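You operate a simulated robot arm through the tools that you are given. There is no shell and no other tool.

The job below is to be done with a simulated robot arm. You get a single attempt, and the scene is never put back.

Task
Put things in order on the gauging bench top. At the end: the silver steel pail from the gauging bench top is in the grey kit tray; the clear box from the gauging bench top stands on top of the red tin; the black camera lens from the gauging bench top stands on top of the yellow log card (marked "LOT 327"); the silver nozzle block from the gauging bench top stands on top of the black coil ring; the brown small carton from the gauging bench top stands where the silver steel pail stood; whatever was shut is shut again. Leave all else as you found it, and nothing knocked over.

It is judged by the outcome, as a careful person would: the job done as asked, and still so three seconds after it is handed in. It fails if anything else is knocked over, pushed out of place, dropped, spilled or broken.

Robot
A 7-joint arm with a two-finger parallel gripper, fixed in place. Base frame: the origin is at the foot of the arm, x ahead of it, y to its left, z up; the work surface is at about z = 800. Readings come in mm, degrees, newtons and seconds.
With the tool pointing down near the work surface it reaches from about 240 to 680 mm from the base axis. Its first joint turns from -66.0 to 66.0 degrees. Payload 2.4 kg.
Tool frame: the origin (TCP) lies between the finger pads and is the grasp point; the fingertips stand 30 mm ahead of it; z points along the fingers, y is the line along which they close. Largest opening 94 mm; finger width 28, thickness 10; the body of the gripper, 50 by 96 mm, starts 55 mm behind the TCP.
Orientation is told as [roll, pitch, yaw] about the base's x, y, z axes, in that order, counted from this pose: with the fingers straight down and closing along the base's y, the tool's x points along the base's -x, its y along +y and its z along -z.

Tools
- The arm moves only by the tool play_rows. Its arguments are lists of equal length, an entry for each row: "hand": the opening, from 0 (shut) to 1 (fully open); "dp": the shift along the tool's x, y, z in mm, a list of three; "rotation": the turn, a rotation vector about the tool's x, y, z in rad, a list of three. In form: {"hand": [hand, ...], "dp": [[dx, dy, dz], ...], "rotation": [[ax, ay, az], ...]}. A call has 1 to 20 rows; each row shifts and turns the commanded pose from where the row before left it, along the tool's axes as they then stand. A row lasts 0.2 s, in which the tool goes at most 50 mm and 8.6 degrees; a call with a longer step from one row to the next is refused whole, and so is a gripper value outside its range. A pose out of reach is approached as far as the arm can. The call stops where the force on the tool passes 40 N (or 10 N more than at its start, if that is more) or the arm is blocked; 0.2 s more then pass. The fingers move at their own pace (about 153 mm/s each) and stop on an object; they squeeze with about 31 N. The grip force told is the motor's: it shows also when the fingers shut on nothing. Time passes only in rows, and 0.2 s behind the last, so rows that do not move let the fingers close. It gives the time, the measured TCP pose, the force on the tool (base axes), the opening and the grip force at its end, in the units of the frame above (readings bear some noise), with the torque about the TCP (base axes, N m) and any sound that the robot's microphone picked up, and new pictures: "views" is both (left out), scene, wrist or none.
- Cameras (640 x 400 px; columns grow to the right, rows downward): "scene" is fixed at [41, 485.4, 1432.5]; the picture's right is [-0.66, -0.75, 0.00], its down [-0.52, 0.46, -0.72] and it looks along [0.54, -0.48, -0.69] (base axes); focal length 284 px, centre (320, 200). "wrist" rides on the gripper at [76, 14, -102] in the tool frame; the picture's right is [-0.18, 0.98, 0.00], its down [-0.75, -0.14, -0.64] and it looks along [-0.63, -0.12, 0.77] (tool axes); focal length 243 px, centre (320, 200). There is no depth. A picture from a camera that has moved, and an enlarged one, comes with that camera's place and axes in the base frame and with its lens.
- inspect(camera, box): a new picture of the part [left, top, right, bottom] of that camera's present view, enlarged. It takes no simulated time.
- hand_in(): hands the job in; it is judged then, once.

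Places have to be worked out from the pictures, the camera data and where the tool is seen. Open the gripper and draw the arm clear of the work before you hand the job in, unless the task says otherwise.

The tools are called by a JSON object that holds its "api" and its "payload". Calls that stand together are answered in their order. play_rows: Moves the arm, as the interface text tells. Its arguments: {"type":"object","properties":{"hand":{"type":"array","items":{"type":"number"}},"dp":{"type":"array","items":{"type":"array","items":{"type":"number"}}},"rotation":{"type":"array","items":{"type":"array","items":{"type":"number"}}},"views":{"type":"string","enum":["both","scene","wrist","none"]}},"required":["hand","dp","rotation"]} The other tools are called the same way: inspect (camera, box) takes an enlarged picture of a part of a camera's view; hand_in () hands the job in.

At the start:

```text
t: 0.0
tcp_pos: [409.4, -144.6, 1129.0]
tool_rot: [0.0, 0.0, 0.0]
wrist_force: [0.1, -0.5, 0.0]
moment: [0.0, -0.03, 0.04]
gripper_width: 94.1
grasp_force: 0.0
```

scene: 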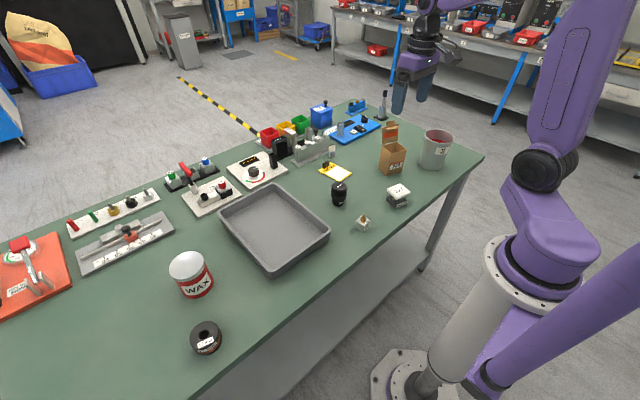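
wrist: 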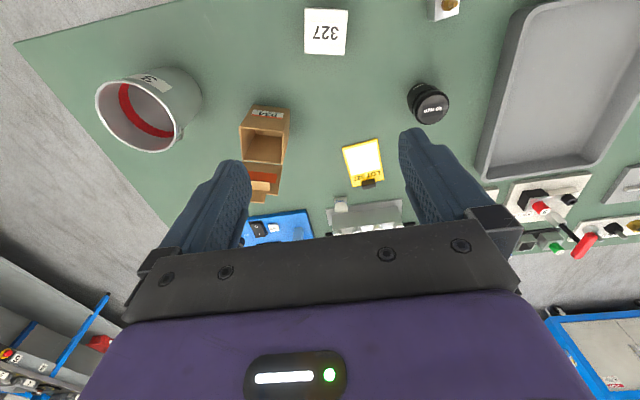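

I'll begin by looking closely at both views, to find each object before moving anything.

{"api": "inspect", "payload": {"camera": "scene", "box": [320, 90, 480, 190]}}

{"api": "inspect", "payload": {"camera": "scene", "box": [300, 150, 460, 250]}}

{"api": "inspect", "payload": {"camera": "scene", "box": [140, 240, 300, 370]}}

{"api": "inspect", "payload": {"camera": "wrist", "box": [80, 0, 360, 200]}}

{"api": "inspect", "payload": {"camera": "wrist", "box": [340, 0, 640, 200]}}

```text
4.00 times, centred on (400, 140) of scene
camera zoom: at [41.0, 485.4, 1432.5], right [-0.66, -0.75, 0.0], down [-0.52, 0.46, -0.72], along [0.54, -0.48, -0.69], focal length 1134 px, centre (0, 440)
```

zoom: 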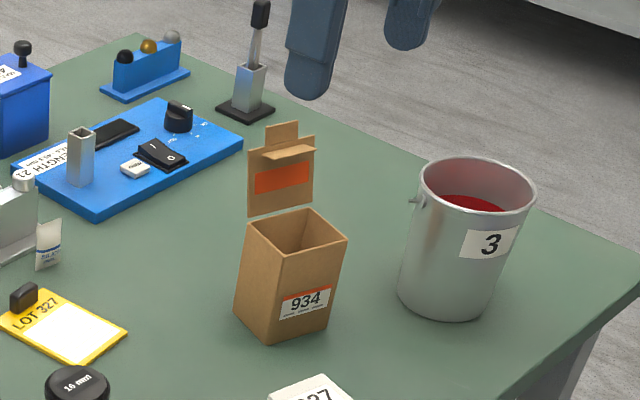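

```text
4.00 times, centred on (380, 200) of scene
camera zoom: at [41.0, 485.4, 1432.5], right [-0.66, -0.75, 0.0], down [-0.52, 0.46, -0.72], along [0.54, -0.48, -0.69], focal length 1134 px, centre (80, 200)
```

zoom: 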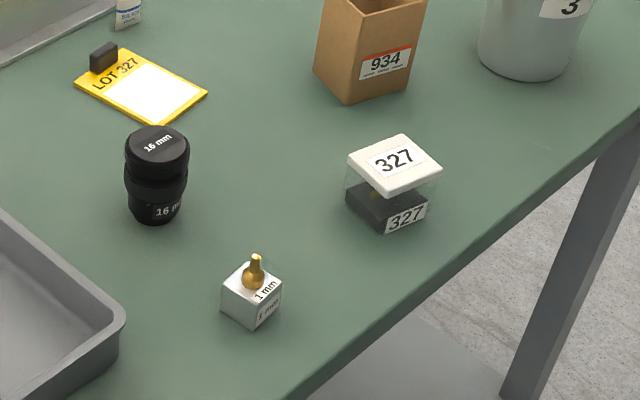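

```text
3.08 times, centred on (220, 305) of scene
camera zoom: at [41.0, 485.4, 1432.5], right [-0.66, -0.75, 0.0], down [-0.52, 0.46, -0.72], along [0.54, -0.48, -0.69], focal length 873 px, centre (628, -123)
```

zoom: 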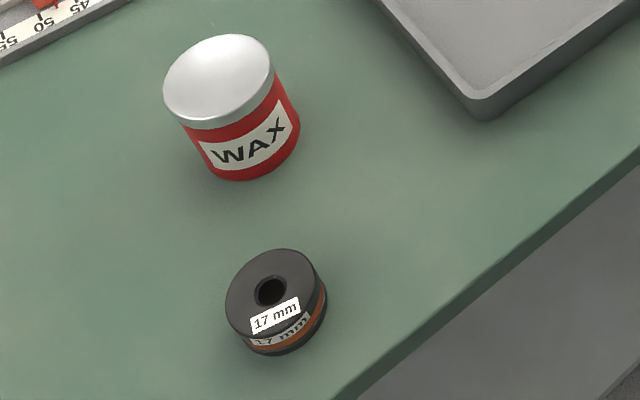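

```text
2.00 times, centred on (220, 100) of wrist
camera zoom: at [334.4, -129.5, 1231.7], right [0.18, 0.98, 0.0], down [0.75, -0.14, 0.64], along [0.63, -0.12, -0.77], focal length 485 px, centre (520, 400)
```

zoom: 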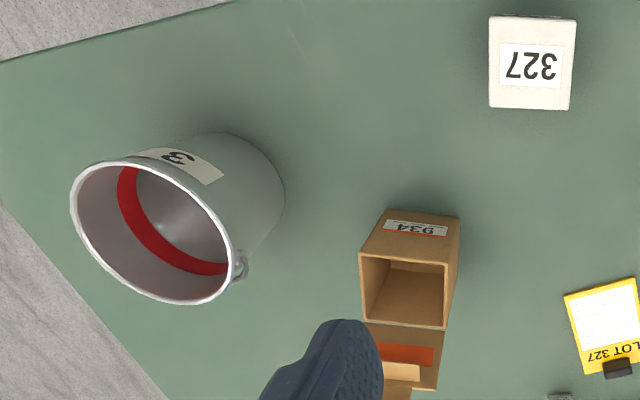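

```text
2.00 times, centred on (490, 100) of wrist
camera zoom: at [334.4, -129.5, 1231.7], right [0.18, 0.98, 0.0], down [0.75, -0.14, 0.64], along [0.63, -0.12, -0.77], focal length 485 px, centre (-20, 400)
```

zoom: 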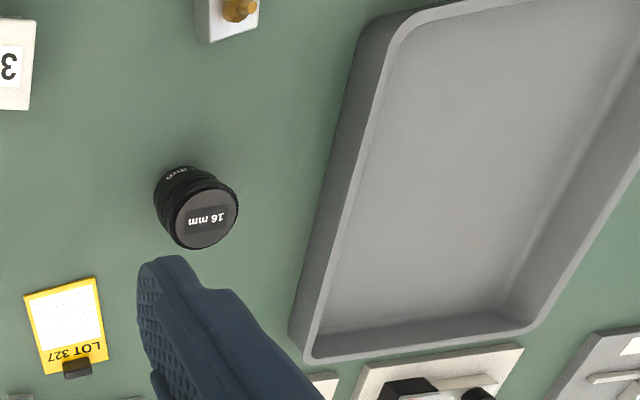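

The zooms put the pail near (416, -404), the clear box near (370, -130) and the lens near (489, 12). The card is near (606, -89), the nozzle block near (366, 33), the coil near (372, 510) and the tin near (510, 475). I'll move high towards the pail for a closer look.

{"api": "play_rows", "payload": {"hand": [1, 1, 1, 1, 1], "dp": [[8, -45, 4], [8, -45, 4], [8, -45, 4], [8, -45, 4], [0, 0, 0]], "rotation": [[0, 0, 0], [0, 0, 0], [0, 0, 0], [0, 0, 0], [0, 0, 0]]}}

```text
t: 1.2
tcp_pos: [377.8, -324.0, 1115.8]
tool_rot: [-0.1, 0.0, 0.0]
wrist_force: [-0.1, 0.5, -0.7]
moment: [0.0, 0.02, 0.0]
gripper_width: 94.0
grasp_force: 0.1
camera wrist: at [303.4, -309.5, 1216.2], right [0.18, 0.98, 0.0], down [0.75, -0.14, 0.64], along [0.63, -0.12, -0.77], focal length 243 px, centre (320, 200)
```

scene: 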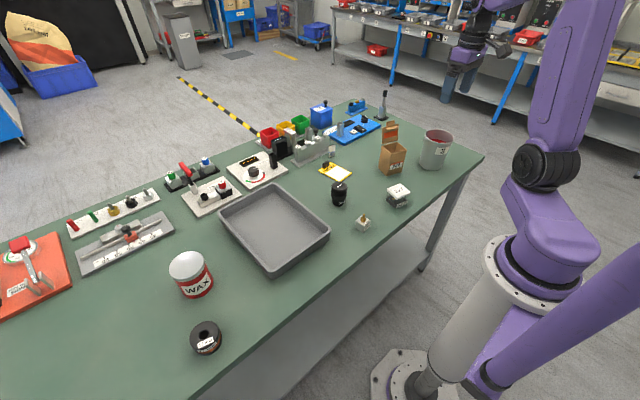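
wrist: 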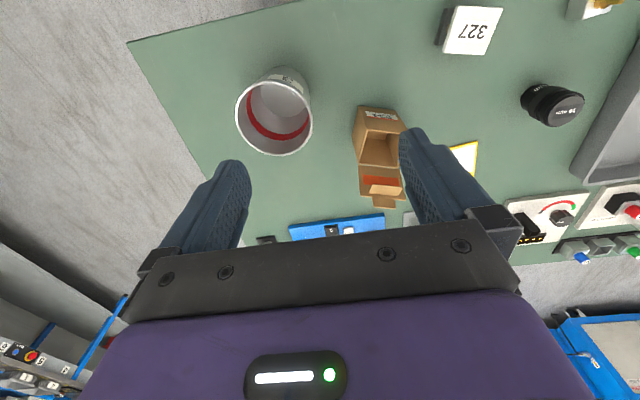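

{"api": "inspect", "payload": {"camera": "wrist", "box": [200, 50, 340, 170]}}

{"api": "inspect", "payload": {"camera": "wrist", "box": [330, 90, 430, 220]}}

{"api": "inspect", "payload": {"camera": "scene", "box": [400, 110, 480, 180]}}

{"api": "inspect", "payload": {"camera": "scene", "box": [200, 170, 340, 280]}}

```text
3.33 times, centred on (270, 110) of wrist
camera zoom: at [303.4, -309.5, 1216.2], right [0.18, 0.98, 0.0], down [0.75, -0.14, 0.64], along [0.63, -0.12, -0.77], focal length 809 px, centre (487, 500)
```

zoom: 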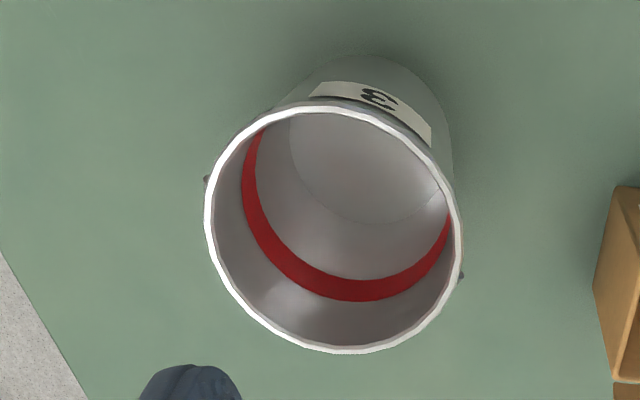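

```text
3.08 times, centred on (380, 155) of wrist
camera zoom: at [303.4, -309.5, 1216.2], right [0.18, 0.98, 0.0], down [0.75, -0.14, 0.64], along [0.63, -0.12, -0.77], focal length 746 px, centre (135, 338)
```

zoom: 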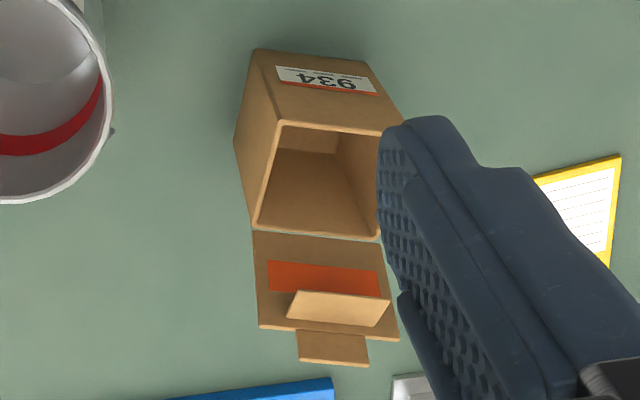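

```text
5.71 times, centred on (440, 145) of scene
camera zoom: at [41.1, 485.4, 1432.5], right [-0.66, -0.75, 0.0], down [-0.52, 0.46, -0.72], along [0.54, -0.48, -0.69], focal length 1621 px, centre (-366, 514)
```

zoom: 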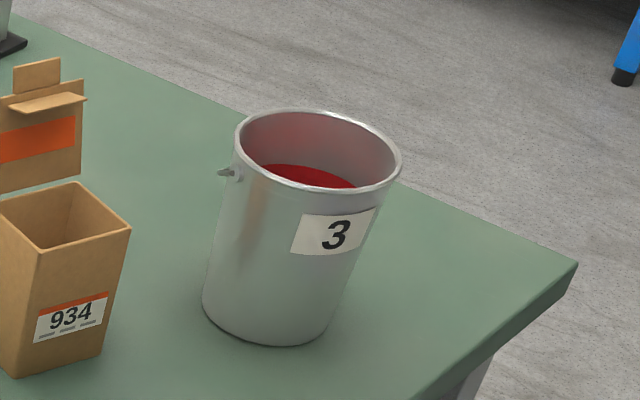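

```text
3.64 times, centred on (270, 225) of scene
camera zoom: at [41.1, 485.4, 1432.5], right [-0.66, -0.75, 0.0], down [-0.52, 0.46, -0.72], along [0.54, -0.48, -0.69], focal length 1031 px, centre (502, 109)
```

zoom: 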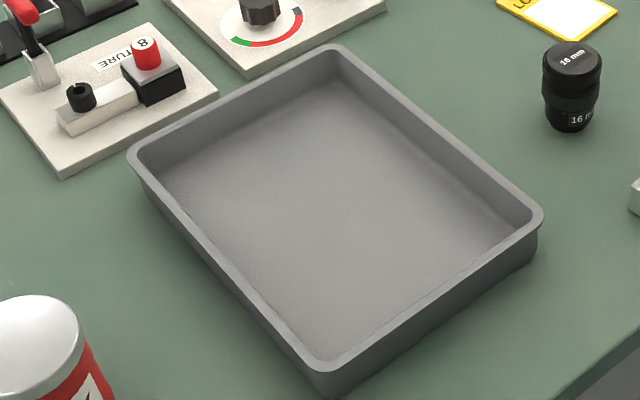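

The pail is empty, with a red band inside, small side lugs and a rim about 120 mm above the bench, wider than the gripper opens. I'll grip one side of its rim, clear of the lugs, with yaw +20°, and first drop above that point for a closer look.

{"api": "play_rows", "payload": {"hand": [0.7, 0.6, 0.6, 0.6, 0.6], "dp": [[-13, -19, 20], [0, 0, 32], [0, 0, 32], [0, 0, 32], [0, 0, 0]], "rotation": [[0, 0, 0], [0, 0, -0.1164], [0, 0, -0.1164], [0, 0, -0.1164], [0, 0, 0]]}}

{"api": "inspect", "payload": {"camera": "wrist", "box": [160, 60, 480, 260]}}

```text
t: 2.4
tcp_pos: [391.5, -344.2, 998.1]
tool_rot: [0.0, 0.1, 20.1]
wrist_force: [0.3, -0.8, -0.2]
moment: [0.04, -0.03, 0.06]
gripper_width: 56.5
grasp_force: 0.0
camera wrist: at [315.6, -355.6, 1099.9], right [-0.17, 0.99, 0.0], down [0.76, 0.13, 0.64], along [0.63, 0.11, -0.77], focal length 243 px, centre (320, 200)
```

scene: 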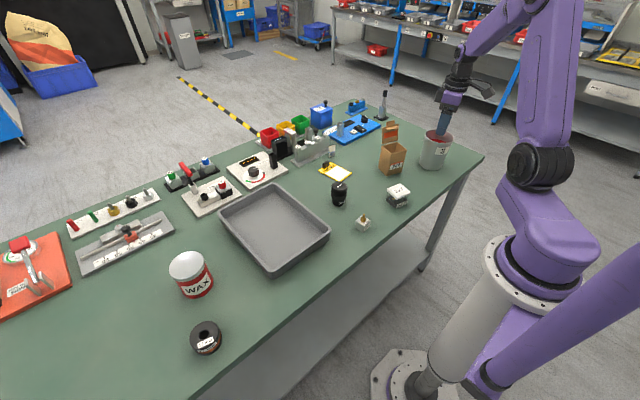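
wrist: 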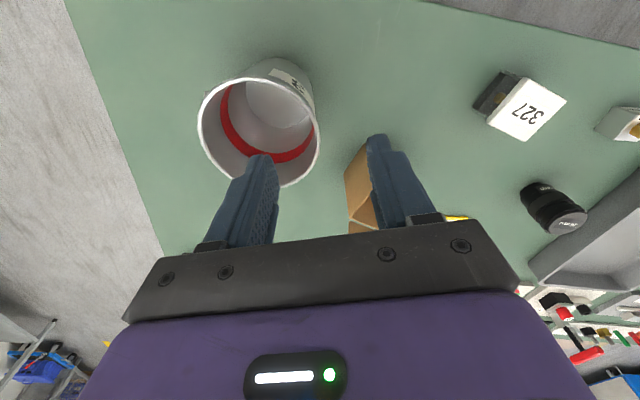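

```text
2.00 times, centred on (320, 160) of wrist
camera zoom: at [315.6, -355.6, 1099.9], right [-0.17, 0.99, 0.0], down [0.76, 0.13, 0.64], along [0.63, 0.11, -0.77], focal length 485 px, centre (320, 280)
```

zoom: 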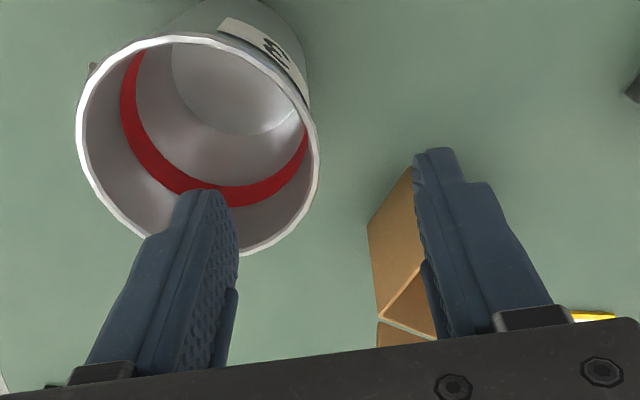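

The rim centre works out at about (405, -388) and the tool is over the +y side of the wall, with one finger over the inside and one outside. I'll lower part way and check again.

{"api": "play_rows", "payload": {"hand": [0.6, 0.6, 0.6, 0.6], "dp": [[0, 0, 30], [0, 0, 30], [0, 0, 15], [0, 0, 0]], "rotation": [[0, 0, 0], [0, 0, 0], [0, 0, 0], [0, 0, 0]]}}

{"api": "inspect", "payload": {"camera": "wrist", "box": [160, 60, 480, 260]}}

{"api": "inspect", "payload": {"camera": "scene", "box": [380, 80, 490, 180]}}

```text
t: 3.4
tcp_pos: [390.9, -342.9, 923.4]
tool_rot: [0.0, 0.0, 20.0]
wrist_force: [0.6, 0.1, 1.5]
moment: [0.02, -0.02, 0.0]
gripper_width: 56.3
grasp_force: 0.0
camera wrist: at [314.9, -355.8, 1025.0], right [-0.16, 0.99, 0.0], down [0.76, 0.13, 0.64], along [0.63, 0.1, -0.77], focal length 243 px, centre (320, 200)
```

scene: 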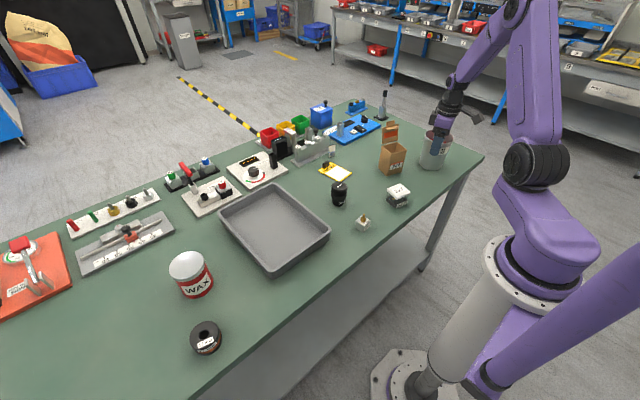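
wrist: 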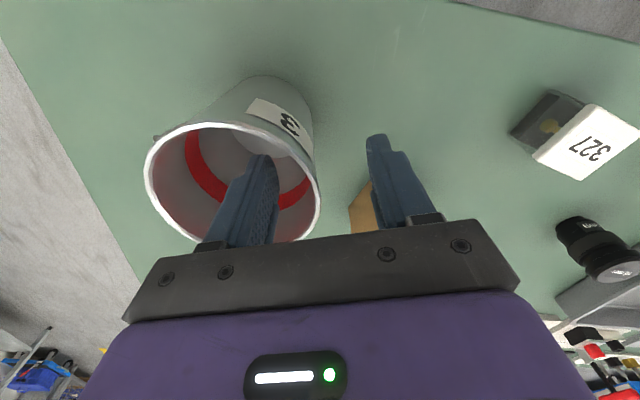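

```text
2.00 times, centred on (320, 160) of wrist
camera zoom: at [314.9, -355.8, 1025.0], right [-0.16, 0.99, 0.0], down [0.76, 0.13, 0.64], along [0.63, 0.1, -0.77], focal length 485 px, centre (320, 280)
```

zoom: 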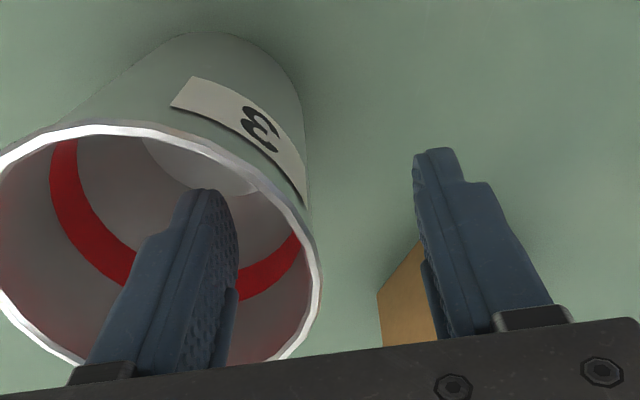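

```text
4.00 times, centred on (435, 130) of scene
camera zoom: at [41.0, 485.4, 1432.5], right [-0.66, -0.75, 0.0], down [-0.52, 0.46, -0.72], along [0.54, -0.48, -0.69], focal length 1134 px, centre (-140, 480)
```

zoom: 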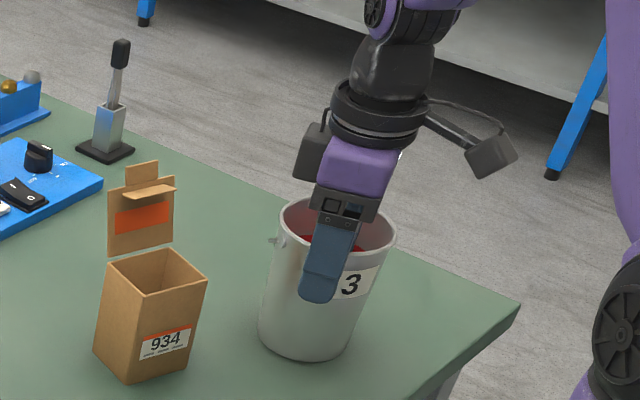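

The wall lies between the fingers and the lug is well clear. I'll lower another 25 mm with a 1 mm shift inwards, then close on the rim.

{"api": "play_rows", "payload": {"hand": [0.6, 0.6, 0, 0, 0, 0], "dp": [[0, -1, 13], [0, 0, 13], [0, 0, 0], [0, 0, 0], [0, 0, 0], [0, 0, 0]], "rotation": [[0, 0, 0], [0, 0, 0], [0, 0, 0], [0, 0, 0], [0, 0, 0], [0, 0, 0]]}}

{"api": "inspect", "payload": {"camera": "wrist", "box": [160, 60, 480, 260]}}

{"api": "inspect", "payload": {"camera": "scene", "box": [380, 80, 490, 180]}}

```text
t: 4.8
tcp_pos: [390.1, -346.0, 899.1]
tool_rot: [-0.2, -0.1, 20.0]
wrist_force: [0.6, -3.6, 10.8]
moment: [-1.26, -0.28, 0.05]
gripper_width: 9.9
grasp_force: 31.5
camera wrist: at [315.5, -357.1, 999.7], right [-0.16, 0.99, 0.0], down [0.75, 0.13, 0.64], along [0.64, 0.1, -0.77], focal length 243 px, centre (320, 200)
```

scene: 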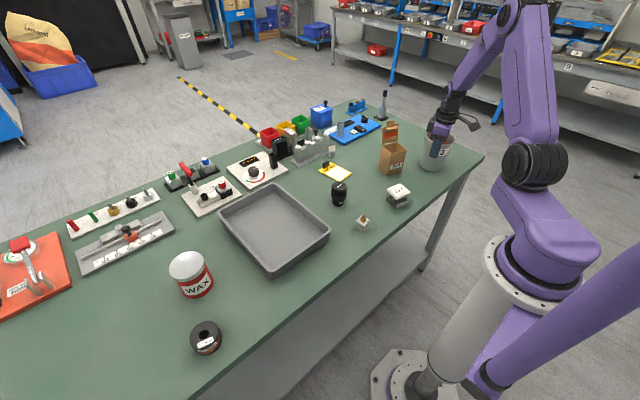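
wrist: 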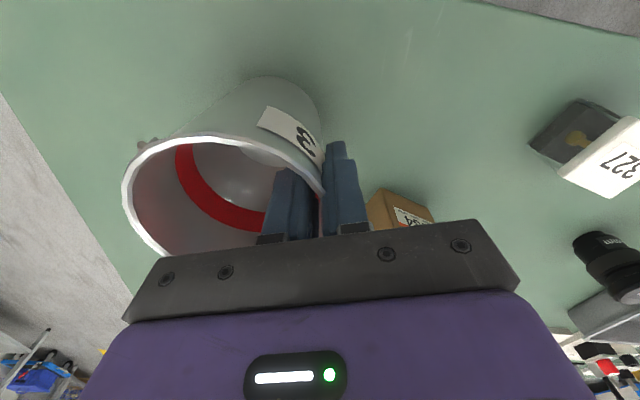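

```text
2.00 times, centred on (320, 160) of wrist
camera zoom: at [315.5, -357.1, 999.7], right [-0.16, 0.99, 0.0], down [0.75, 0.13, 0.64], along [0.64, 0.1, -0.77], focal length 485 px, centre (320, 280)
```

zoom: 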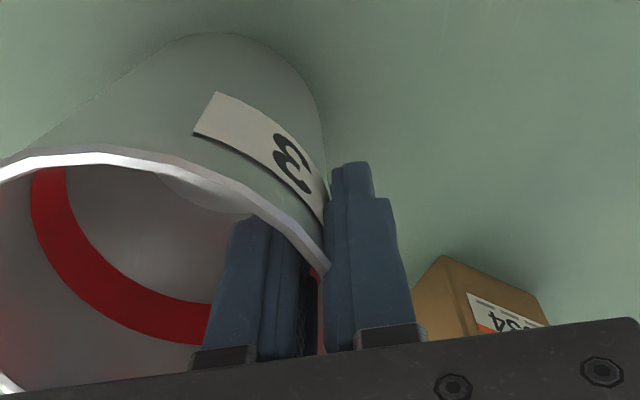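

```text
4.00 times, centred on (435, 130) of scene
camera zoom: at [40.9, 485.5, 1432.5], right [-0.66, -0.75, 0.0], down [-0.52, 0.46, -0.72], along [0.54, -0.48, -0.69], focal length 1134 px, centre (-140, 480)
```

zoom: 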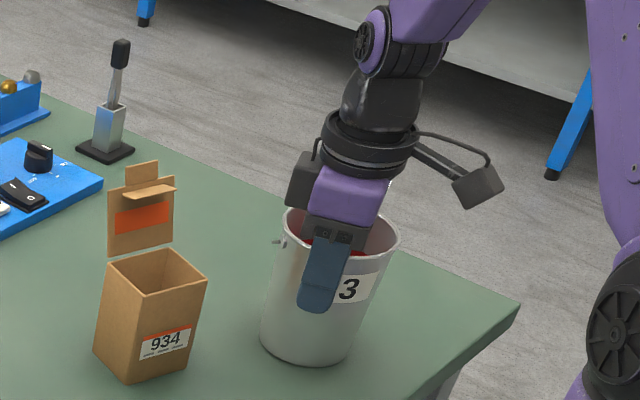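

Grip is firm at 31.5 N with 9.9 mm between the pads, and there is some internal moment from the tapered wall. I'll lift gently and see how the pail hangs.

{"api": "play_rows", "payload": {"hand": [0, 0, 0, 0], "dp": [[0, 0, -8], [0, 0, -12], [0, 0, -20], [0, 0, 0]], "rotation": [[0, 0, 0], [0, 0, 0], [0, 0, 0], [0, 0, 0]]}}

{"api": "inspect", "payload": {"camera": "scene", "box": [380, 80, 490, 180]}}

```text
t: 5.8
tcp_pos: [390.4, -344.1, 936.1]
tool_rot: [0.0, 0.0, 20.0]
wrist_force: [-0.2, -1.1, -1.9]
moment: [0.05, 0.02, 0.02]
gripper_width: 8.9
grasp_force: 30.8
camera wrist: at [315.3, -356.4, 1038.4], right [-0.16, 0.99, 0.0], down [0.76, 0.13, 0.64], along [0.63, 0.11, -0.77], focal length 243 px, centre (320, 200)
```

scene: 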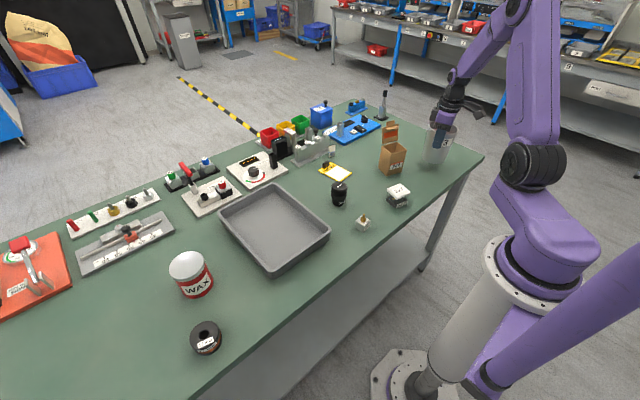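
wrist: 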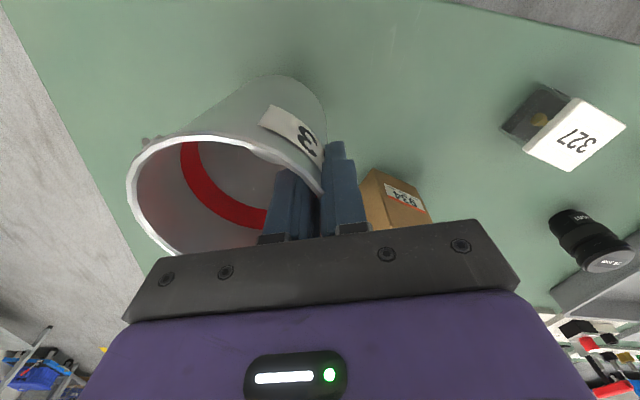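

```text
4.00 times, centred on (435, 130) of scene
camera zoom: at [41.1, 485.4, 1432.5], right [-0.66, -0.75, 0.0], down [-0.52, 0.46, -0.72], along [0.54, -0.48, -0.69], focal length 1134 px, centre (-140, 480)
```

zoom: 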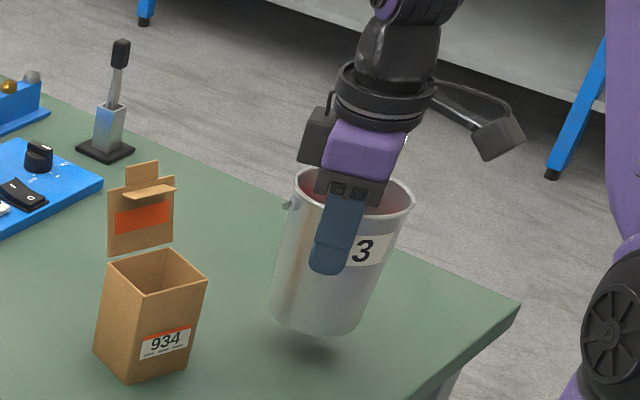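

The pail is hanging cleanly at about 0.2 kg, and its original spot was about (407, -389). I'll raise it well above everything and carry it over to the tray.

{"api": "play_rows", "payload": {"hand": [0, 0, 0, 0, 0, 0, 0, 0, 0, 0, 0, 0, 0, 0, 0, 0, 0, 0, 0, 0], "dp": [[0, 0, -25], [0, 0, -40], [0, 0, -40], [0, 0, -35], [-12, 22, -10], [-18, 32, 0], [-21, 37, 0], [-22, 38.6, 0], [-22, 38.6, 0], [-22, 38.6, 0], [-22, 38.6, 0], [-22, 38.6, 0], [-22, 38.6, 0], [-22, 38.6, 0], [-22, 38.6, 0], [-22, 38.6, 0], [-22, 38.6, 0], [-20, 36, 0], [-11, 19, 0], [0, 0, 0]], "rotation": [[0, 0, 0], [0, 0, 0], [0, 0, 0], [0, 0, 0], [0, 0, 0], [0, 0, 0], [0, 0, 0], [0, 0, 0], [0, 0, 0], [0, 0, 0], [0, 0, 0], [0, 0, 0], [0, 0, 0], [0, 0, 0], [0, 0, 0], [0, 0, 0], [0, 0, 0], [0, 0, 0], [0, 0, 0], [0, 0, 0]]}}

{"api": "inspect", "payload": {"camera": "scene", "box": [160, 60, 400, 280]}}

```text
t: 10.0
tcp_pos: [493.8, 259.0, 1087.8]
tool_rot: [0.0, -0.1, 20.0]
wrist_force: [0.4, -0.1, -1.9]
moment: [0.03, 0.02, -0.04]
gripper_width: 9.0
grasp_force: 30.9
camera wrist: at [417.5, 247.3, 1188.8], right [-0.16, 0.99, 0.0], down [0.76, 0.13, 0.64], along [0.63, 0.1, -0.77], focal length 243 px, centre (320, 200)
```

scene: 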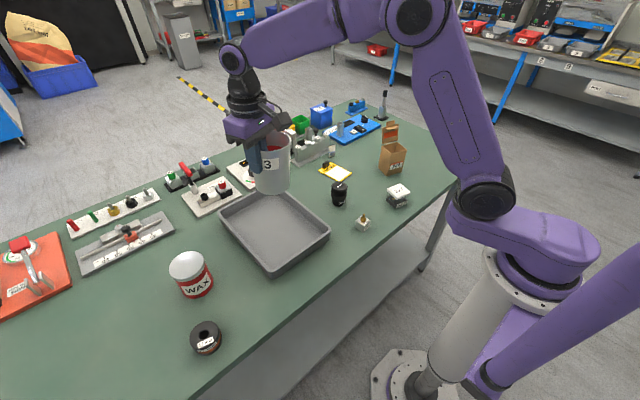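
wrist: 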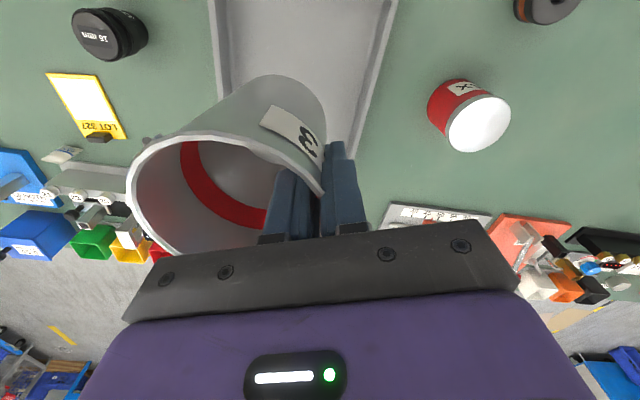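

```text
1.82 times, centred on (280, 170) of scene
camera zoom: at [41.0, 485.5, 1432.5], right [-0.66, -0.75, 0.0], down [-0.52, 0.46, -0.72], along [0.54, -0.48, -0.69], focal length 516 px, centre (393, 254)
```

zoom: 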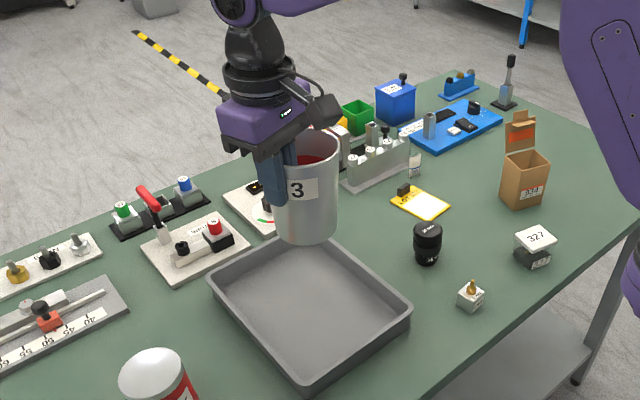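

Pail centre is now about (510, 216), over a tray that spans y 127 to 332. I'll shift 12 mm in +y to centre it and lower most of the way.

{"api": "play_rows", "payload": {"hand": [0, 0, 0, 0, 0, 0, 0], "dp": [[-4.1, 11.3, 20], [0, 0, 40], [0, 0, 40], [0, 0, 40], [0, 0, 20], [0, 0, 5], [0, 0, 0]], "rotation": [[0, 0, 0], [0, 0, 0], [0, 0, 0], [0, 0, 0], [0, 0, 0], [0, 0, 0], [0, 0, 0]]}}

{"api": "inspect", "payload": {"camera": "scene", "box": [200, 110, 360, 280]}}

```text
t: 11.6
tcp_pos: [491.1, 270.3, 921.9]
tool_rot: [0.0, 0.0, 20.0]
wrist_force: [-0.2, 0.7, -1.8]
moment: [0.05, -0.01, 0.01]
gripper_width: 8.9
grasp_force: 30.5
camera wrist: at [417.4, 258.5, 1022.8], right [-0.16, 0.99, 0.0], down [0.76, 0.13, 0.64], along [0.63, 0.1, -0.77], focal length 243 px, centre (320, 200)
```

scene: 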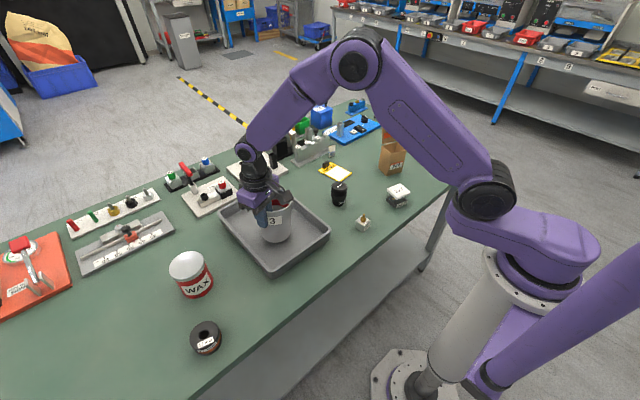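
wrist: 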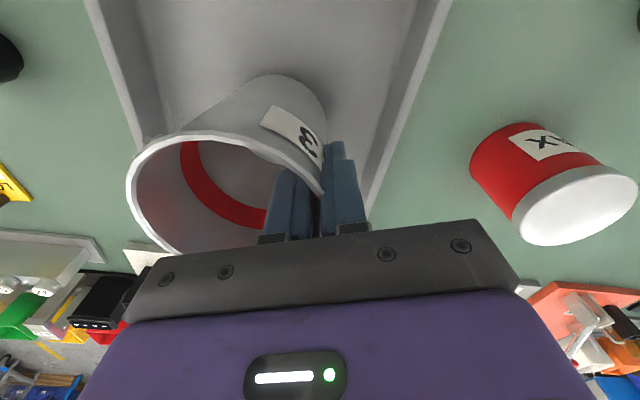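

```text
2.35 times, centred on (280, 195) of scene
camera zoom: at [41.1, 485.4, 1432.5], right [-0.66, -0.75, 0.0], down [-0.52, 0.46, -0.72], along [0.54, -0.48, -0.69], focal length 667 px, centre (414, 212)
```

zoom: 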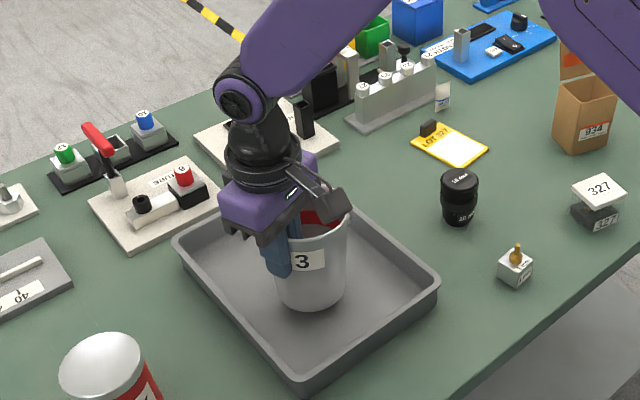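

The pail is over the tray, a little above its floor. I'll lower in small steps and watch the force for contact.

{"api": "play_rows", "payload": {"hand": [0, 0, 0, 0], "dp": [[0, 0, 4], [0, 0, 4], [0, 0, 3], [0, 0, 0]], "rotation": [[0, 0, 0], [0, 0, 0], [0, 0, 0], [0, 0, 0]], "views": "none"}}

```text
t: 12.6
tcp_pos: [492.2, 271.4, 910.3]
tool_rot: [0.1, 0.1, 20.0]
wrist_force: [0.6, 0.3, -2.3]
moment: [0.02, 0.03, -0.04]
gripper_width: 8.7
grasp_force: 30.9
```

There is no contact yet at z 910, so I'll keep going down in smaller steps.

{"api": "play_rows", "payload": {"hand": [0, 0, 0, 0], "dp": [[0, 0, 2], [0, 0, 2], [0, 0, 2], [0, 0, 0]], "rotation": [[0, 0, 0], [0, 0, 0], [0, 0, 0], [0, 0, 0]], "views": "none"}}

```text
t: 13.6
tcp_pos: [492.3, 272.7, 907.2]
tool_rot: [0.1, -0.2, 20.1]
wrist_force: [-5.6, 6.2, 20.0]
moment: [-0.87, 0.0, -0.24]
gripper_width: 9.1
grasp_force: 31.0
```

There is contact at z 907, with the same kind of load as when the pail stood on the bench. I'll open the fingers, pausing at partial opening.

{"api": "play_rows", "payload": {"hand": [0.2, 0.4, 0.45, 0.45], "dp": [[0, 0, 0], [0, 0, 0], [0, 0, 0], [0, 0, 0]], "rotation": [[0, 0, 0], [0, 0, 0], [0, 0, 0], [0, 0, 0]]}}

{"api": "inspect", "payload": {"camera": "scene", "box": [200, 140, 360, 280]}}

```text
t: 14.6
tcp_pos: [492.5, 270.9, 905.8]
tool_rot: [0.0, 0.0, 20.0]
wrist_force: [0.9, 0.1, -0.1]
moment: [0.0, 0.01, 0.0]
gripper_width: 42.3
grasp_force: 0.0
camera wrist: at [417.4, 258.8, 1006.7], right [-0.16, 0.99, 0.0], down [0.76, 0.13, 0.64], along [0.63, 0.1, -0.77], focal length 243 px, centre (320, 200)
```

scene: 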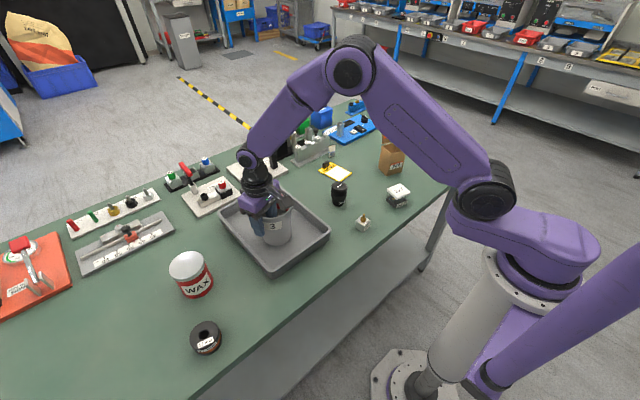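
wrist: 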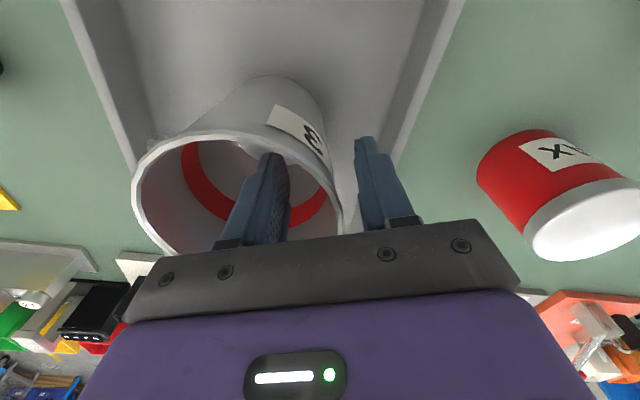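

```text
2.86 times, centred on (280, 210) of scene
camera zoom: at [41.0, 485.4, 1432.5], right [-0.66, -0.75, 0.0], down [-0.52, 0.46, -0.72], along [0.54, -0.48, -0.69], focal length 810 px, centre (434, 171)
```

zoom: 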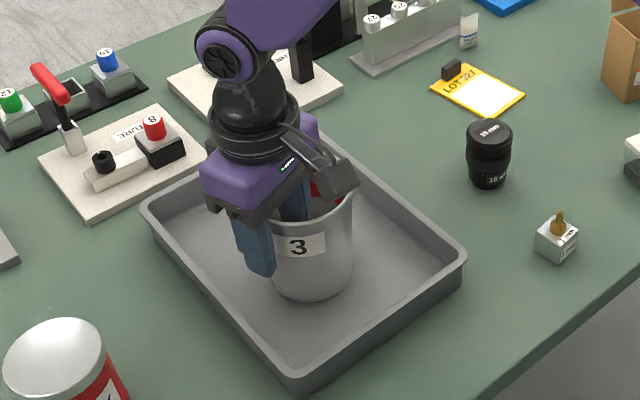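

The pail is standing upright in the tray and released. I'll lift straight out, turn to yaw -14° to match the carton, and go over the carton at about (491, -248).

{"api": "play_rows", "payload": {"hand": [0.45, 0.45, 0.45, 0.6, 0.8, 1, 1, 1, 1, 1, 1, 1, 1, 1, 1, 1, 1, 1, 1], "dp": [[0, 0, -35], [0, 0, -45], [0, 0, -14], [0, 0, -14], [0, 0, -14], [0, 0, -14], [0, 0, -14], [-9, -44.2, 0], [-9, -44.2, 0], [-9, -44.2, 0], [-9, -44.2, 0], [-9, -44.2, 0], [-9, -44.2, 0], [-9, -44.2, 0], [-9, -44.2, 0], [-9, -44.2, 0], [-9, -44.2, 0], [-9, -44.2, 0], [0, 0, 0]], "rotation": [[0, 0, 0], [0, 0, 0], [0, 0, 0.1186], [0, 0, 0.1186], [0, 0, 0.1186], [0, 0, 0.1186], [0, 0, 0.1186], [0, 0, 0], [0, 0, 0], [0, 0, 0], [0, 0, 0], [0, 0, 0], [0, 0, 0], [0, 0, 0], [0, 0, 0], [0, 0, 0], [0, 0, 0], [0, 0, 0], [0, 0, 0]]}}

{"api": "inspect", "payload": {"camera": "wrist", "box": [220, 80, 420, 220]}}

{"api": "inspect", "payload": {"camera": "scene", "box": [200, 140, 360, 280]}}

{"api": "inspect", "payload": {"camera": "scene", "box": [340, 100, 440, 190]}}

```text
t: 18.6
tcp_pos: [470.8, -225.8, 1054.1]
tool_rot: [0.0, -0.1, -13.9]
wrist_force: [-0.1, 0.1, 0.9]
moment: [0.01, 0.01, 0.01]
gripper_width: 93.9
grasp_force: 0.1
camera wrist: at [402.1, -192.0, 1155.7], right [0.42, 0.91, 0.0], down [0.7, -0.32, 0.64], along [0.58, -0.27, -0.77], focal length 243 px, centre (320, 200)
```

scene: 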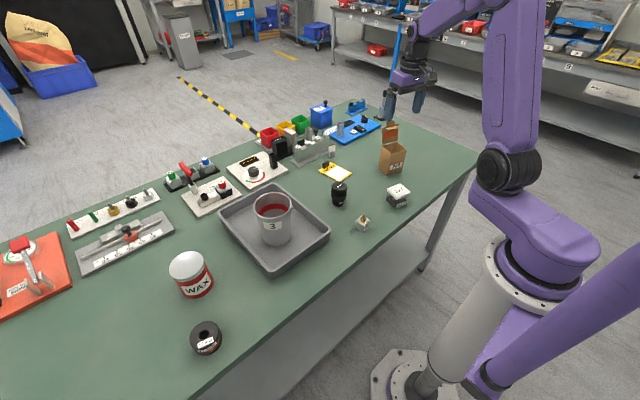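
wrist: 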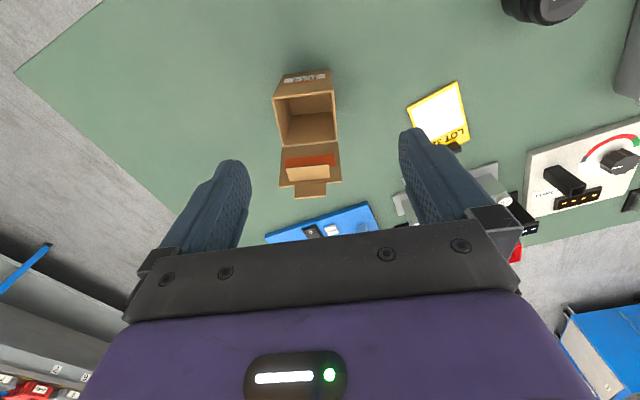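

```text
2.86 times, centred on (320, 150) of wrist
camera zoom: at [402.1, -192.0, 1155.7], right [0.42, 0.91, 0.0], down [0.7, -0.32, 0.64], along [0.58, -0.27, -0.77], focal length 693 px, centre (320, 343)
```

zoom: 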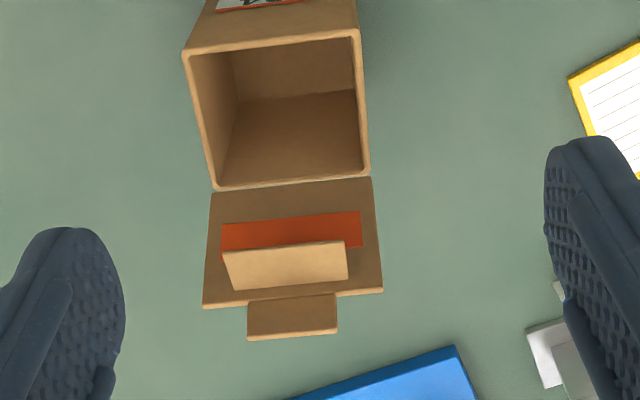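

```text
2.86 times, centred on (280, 210) of scene
camera zoom: at [41.1, 485.4, 1432.5], right [-0.66, -0.75, 0.0], down [-0.52, 0.46, -0.72], along [0.54, -0.48, -0.69], focal length 810 px, centre (434, 171)
```

zoom: 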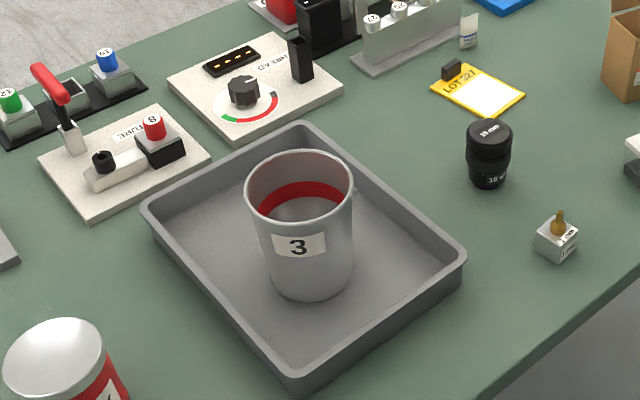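

```text
4.44 times, centred on (390, 145) of scene
camera zoom: at [41.1, 485.4, 1432.5], right [-0.66, -0.75, 0.0], down [-0.52, 0.46, -0.72], along [0.54, -0.48, -0.69], focal length 1260 px, centre (9, 444)
```

zoom: 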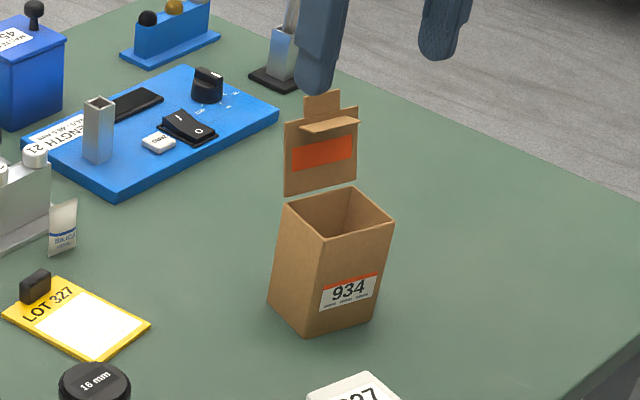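

The pail is upright in the tray and nothing else has shifted. The carton's top corners give a centre of (493, -250), a yaw of about -18° and a size of about 66×57 mm, with the lid leaning outward on the far side. I'll grip 12 mm toward the near side so the gripper body clears the lid, lowering part way first.

{"api": "play_rows", "payload": {"hand": [1, 1, 1, 1, 1, 1], "dp": [[-15.7, -16.9, 0], [0, 0, 10], [0, 0, 40], [0, 0, 40], [0, 0, 34], [0, 0, 0]], "rotation": [[0, 0, 0], [0, 0, 0.0716], [0, 0, 0], [0, 0, 0], [0, 0, 0], [0, 0, 0]]}}

{"api": "inspect", "payload": {"camera": "wrist", "box": [180, 60, 460, 240]}}

{"api": "inspect", "payload": {"camera": "scene", "box": [340, 80, 440, 190]}}

```text
t: 20.0
tcp_pos: [483.1, -245.8, 931.5]
tool_rot: [0.0, 0.1, -18.1]
wrist_force: [-1.2, 1.3, -0.4]
moment: [0.02, -0.02, 0.02]
gripper_width: 93.9
grasp_force: 0.0
camera wrist: at [416.1, -207.4, 1032.3], right [0.48, 0.88, 0.0], down [0.67, -0.37, 0.64], along [0.56, -0.31, -0.77], focal length 243 px, centre (320, 200)
```

scene: 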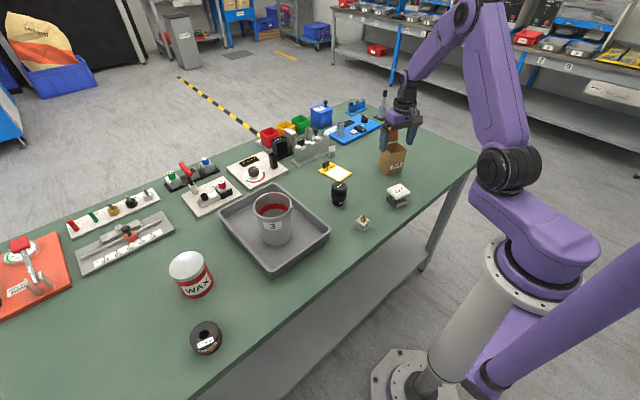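
wrist: 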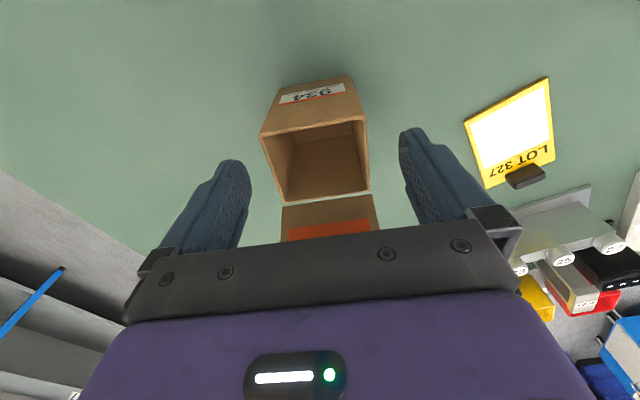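

```text
2.22 times, centred on (320, 150) of wrist
camera zoom: at [416.1, -207.4, 1032.3], right [0.48, 0.88, 0.0], down [0.67, -0.37, 0.64], along [0.56, -0.31, -0.77], focal length 539 px, centre (320, 311)
```

zoom: 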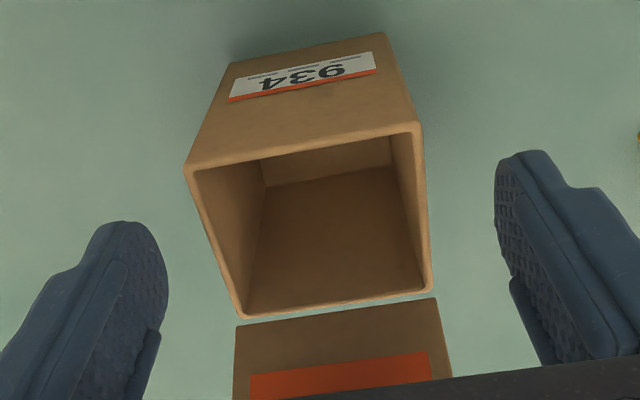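

```text
3.64 times, centred on (390, 135) of scene
camera zoom: at [41.0, 485.4, 1432.5], right [-0.66, -0.75, 0.0], down [-0.52, 0.46, -0.72], along [0.54, -0.48, -0.69], focal length 1031 px, centre (66, 436)
```

zoom: 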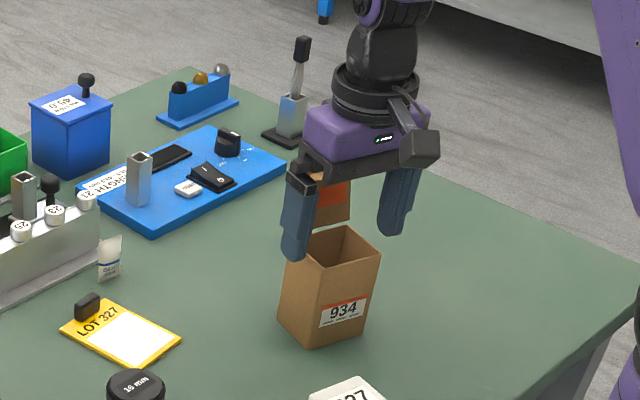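

The corner estimates agree with the last view: centre (494, -250), top at about 888. The tool is centred across it with room to the lid, so I'll lower to 868 and close.

{"api": "play_rows", "payload": {"hand": [1, 1, 1, 0.5, 0, 0, 0], "dp": [[0, 0, 25], [0, 0, 25], [0, 0, 13], [0, 0, 0], [0, 0, 0], [0, 0, 0], [0, 0, 0]], "rotation": [[0, 0, 0], [0, 0, 0], [0, 0, 0], [0, 0, 0], [0, 0, 0], [0, 0, 0], [0, 0, 0]]}}

{"api": "inspect", "payload": {"camera": "scene", "box": [340, 80, 440, 190]}}

```text
t: 21.6
tcp_pos: [483.5, -244.2, 868.0]
tool_rot: [0.0, 0.0, -18.0]
wrist_force: [-1.2, 0.5, -0.7]
moment: [0.0, 0.03, -0.01]
gripper_width: 69.6
grasp_force: 31.0
camera wrist: at [416.1, -206.9, 970.0], right [0.48, 0.88, 0.0], down [0.67, -0.37, 0.64], along [0.56, -0.31, -0.77], focal length 243 px, centre (320, 200)
```

scene: 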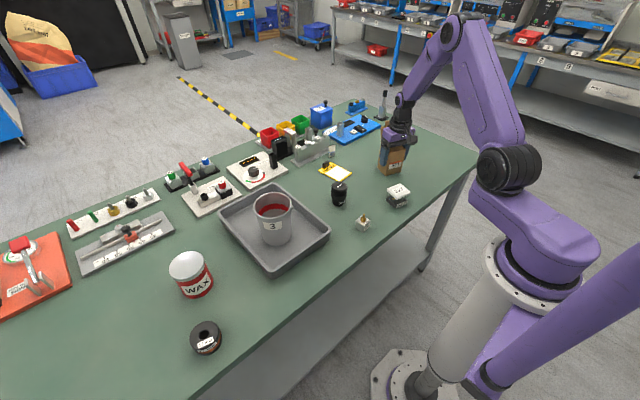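
wrist: 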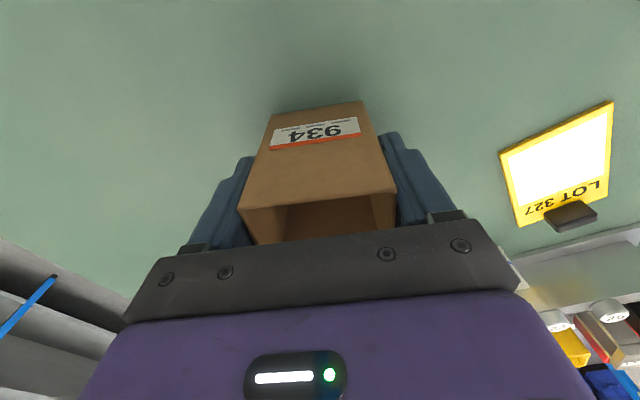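

```text
3.64 times, centred on (390, 135) of scene
camera zoom: at [41.0, 485.4, 1432.5], right [-0.66, -0.75, 0.0], down [-0.52, 0.46, -0.72], along [0.54, -0.48, -0.69], focal length 1031 px, centre (66, 436)
```

zoom: 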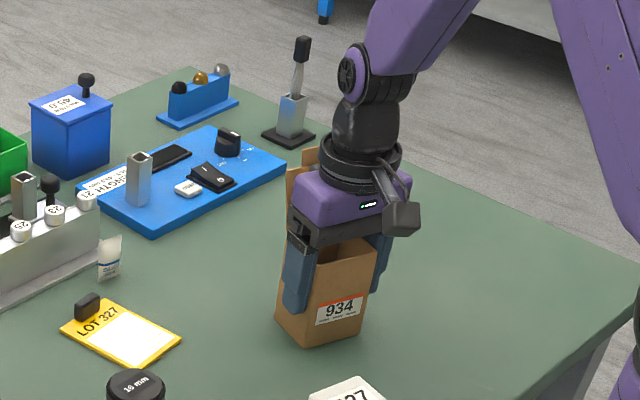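

The carton is held at 69.6 mm wide with the lid undisturbed. I'll lift 60 mm and carry it to the pail's old spot at (407, -389).

{"api": "play_rows", "payload": {"hand": [0, 0, 0, 0, 0, 0, 0, 0, 0, 0, 0], "dp": [[0, 0, -8], [0, 0, -22], [0, 0, -30], [5, -20, 0], [8, -33, 0], [8, -33, 0], [8, -33, 0], [6.6, -26, 0], [4, -16.3, 0], [0, 0, 0], [0, 0, 0]], "rotation": [[0, 0, 0], [0, 0, 0], [0, 0, 0], [0, 0, 0], [0, 0, 0], [0, 0, 0], [0, 0, 0], [0, 0, 0], [0, 0, 0], [0, 0, 0], [0, 0, 0]]}}

{"api": "inspect", "payload": {"camera": "scene", "box": [360, 80, 490, 190]}}

```text
t: 24.0
tcp_pos: [394.4, -386.7, 927.6]
tool_rot: [0.0, 0.0, -18.1]
wrist_force: [-0.8, 0.1, -0.1]
moment: [0.0, -0.02, -0.01]
gripper_width: 69.7
grasp_force: 30.7
camera wrist: at [327.9, -348.9, 1029.3], right [0.48, 0.88, 0.0], down [0.67, -0.37, 0.64], along [0.56, -0.31, -0.77], focal length 243 px, centre (320, 200)
```

scene: 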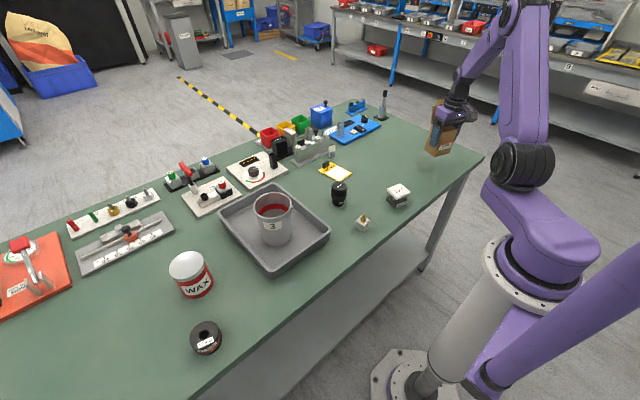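
wrist: 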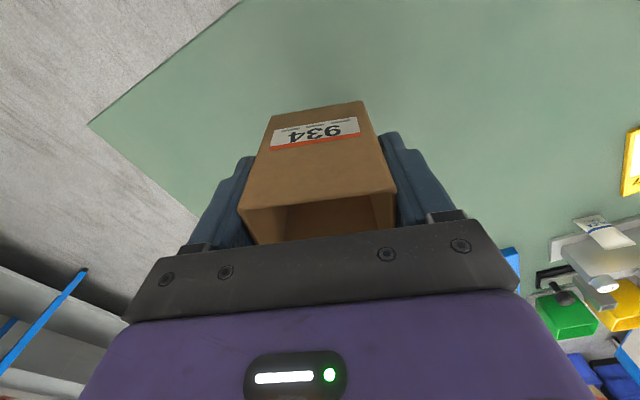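

```text
3.64 times, centred on (425, 135) of scene
camera zoom: at [41.0, 485.4, 1432.5], right [-0.66, -0.75, 0.0], down [-0.52, 0.46, -0.72], along [0.54, -0.48, -0.69], focal length 1031 px, centre (-62, 436)
```

zoom: 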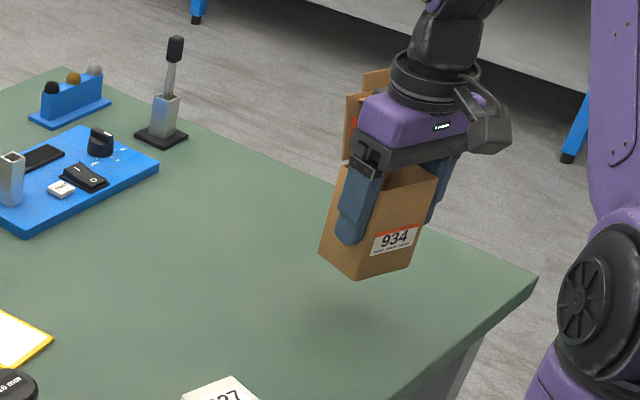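

The carton is held steady over the old pail spot. I'll lower it to the bench, with small steps at the end.

{"api": "play_rows", "payload": {"hand": [0, 0, 0, 0, 0, 0], "dp": [[-1, 0, 25], [0, 0, 20], [0, 0, 9], [0, 0, 3], [0, 0, 2], [0, 0, 0]], "rotation": [[0, 0, 0], [0, 0, 0], [0, 0, 0], [0, 0, 0], [0, 0, 0], [0, 0, 0]], "views": "none"}}

```text
t: 25.4
tcp_pos: [394.4, -386.6, 868.4]
tool_rot: [-0.1, 0.0, -18.2]
wrist_force: [0.2, -0.4, -0.7]
moment: [0.0, -0.01, 0.03]
gripper_width: 69.4
grasp_force: 31.0
```

There is no contact force yet at 868.4, so I'll take two more 1 mm steps.

{"api": "play_rows", "payload": {"hand": [0, 0, 0], "dp": [[0, 0, 1], [0, 0, 0.5], [0, 0, 0]], "rotation": [[0, 0, 0], [0, 0, 0], [0, 0, 0]], "views": "none"}}

```text
t: 26.2
tcp_pos: [394.5, -387.5, 867.7]
tool_rot: [0.0, -0.1, -18.1]
wrist_force: [-2.1, 1.4, 9.4]
moment: [0.01, -0.22, 0.03]
gripper_width: 69.4
grasp_force: 31.2
```

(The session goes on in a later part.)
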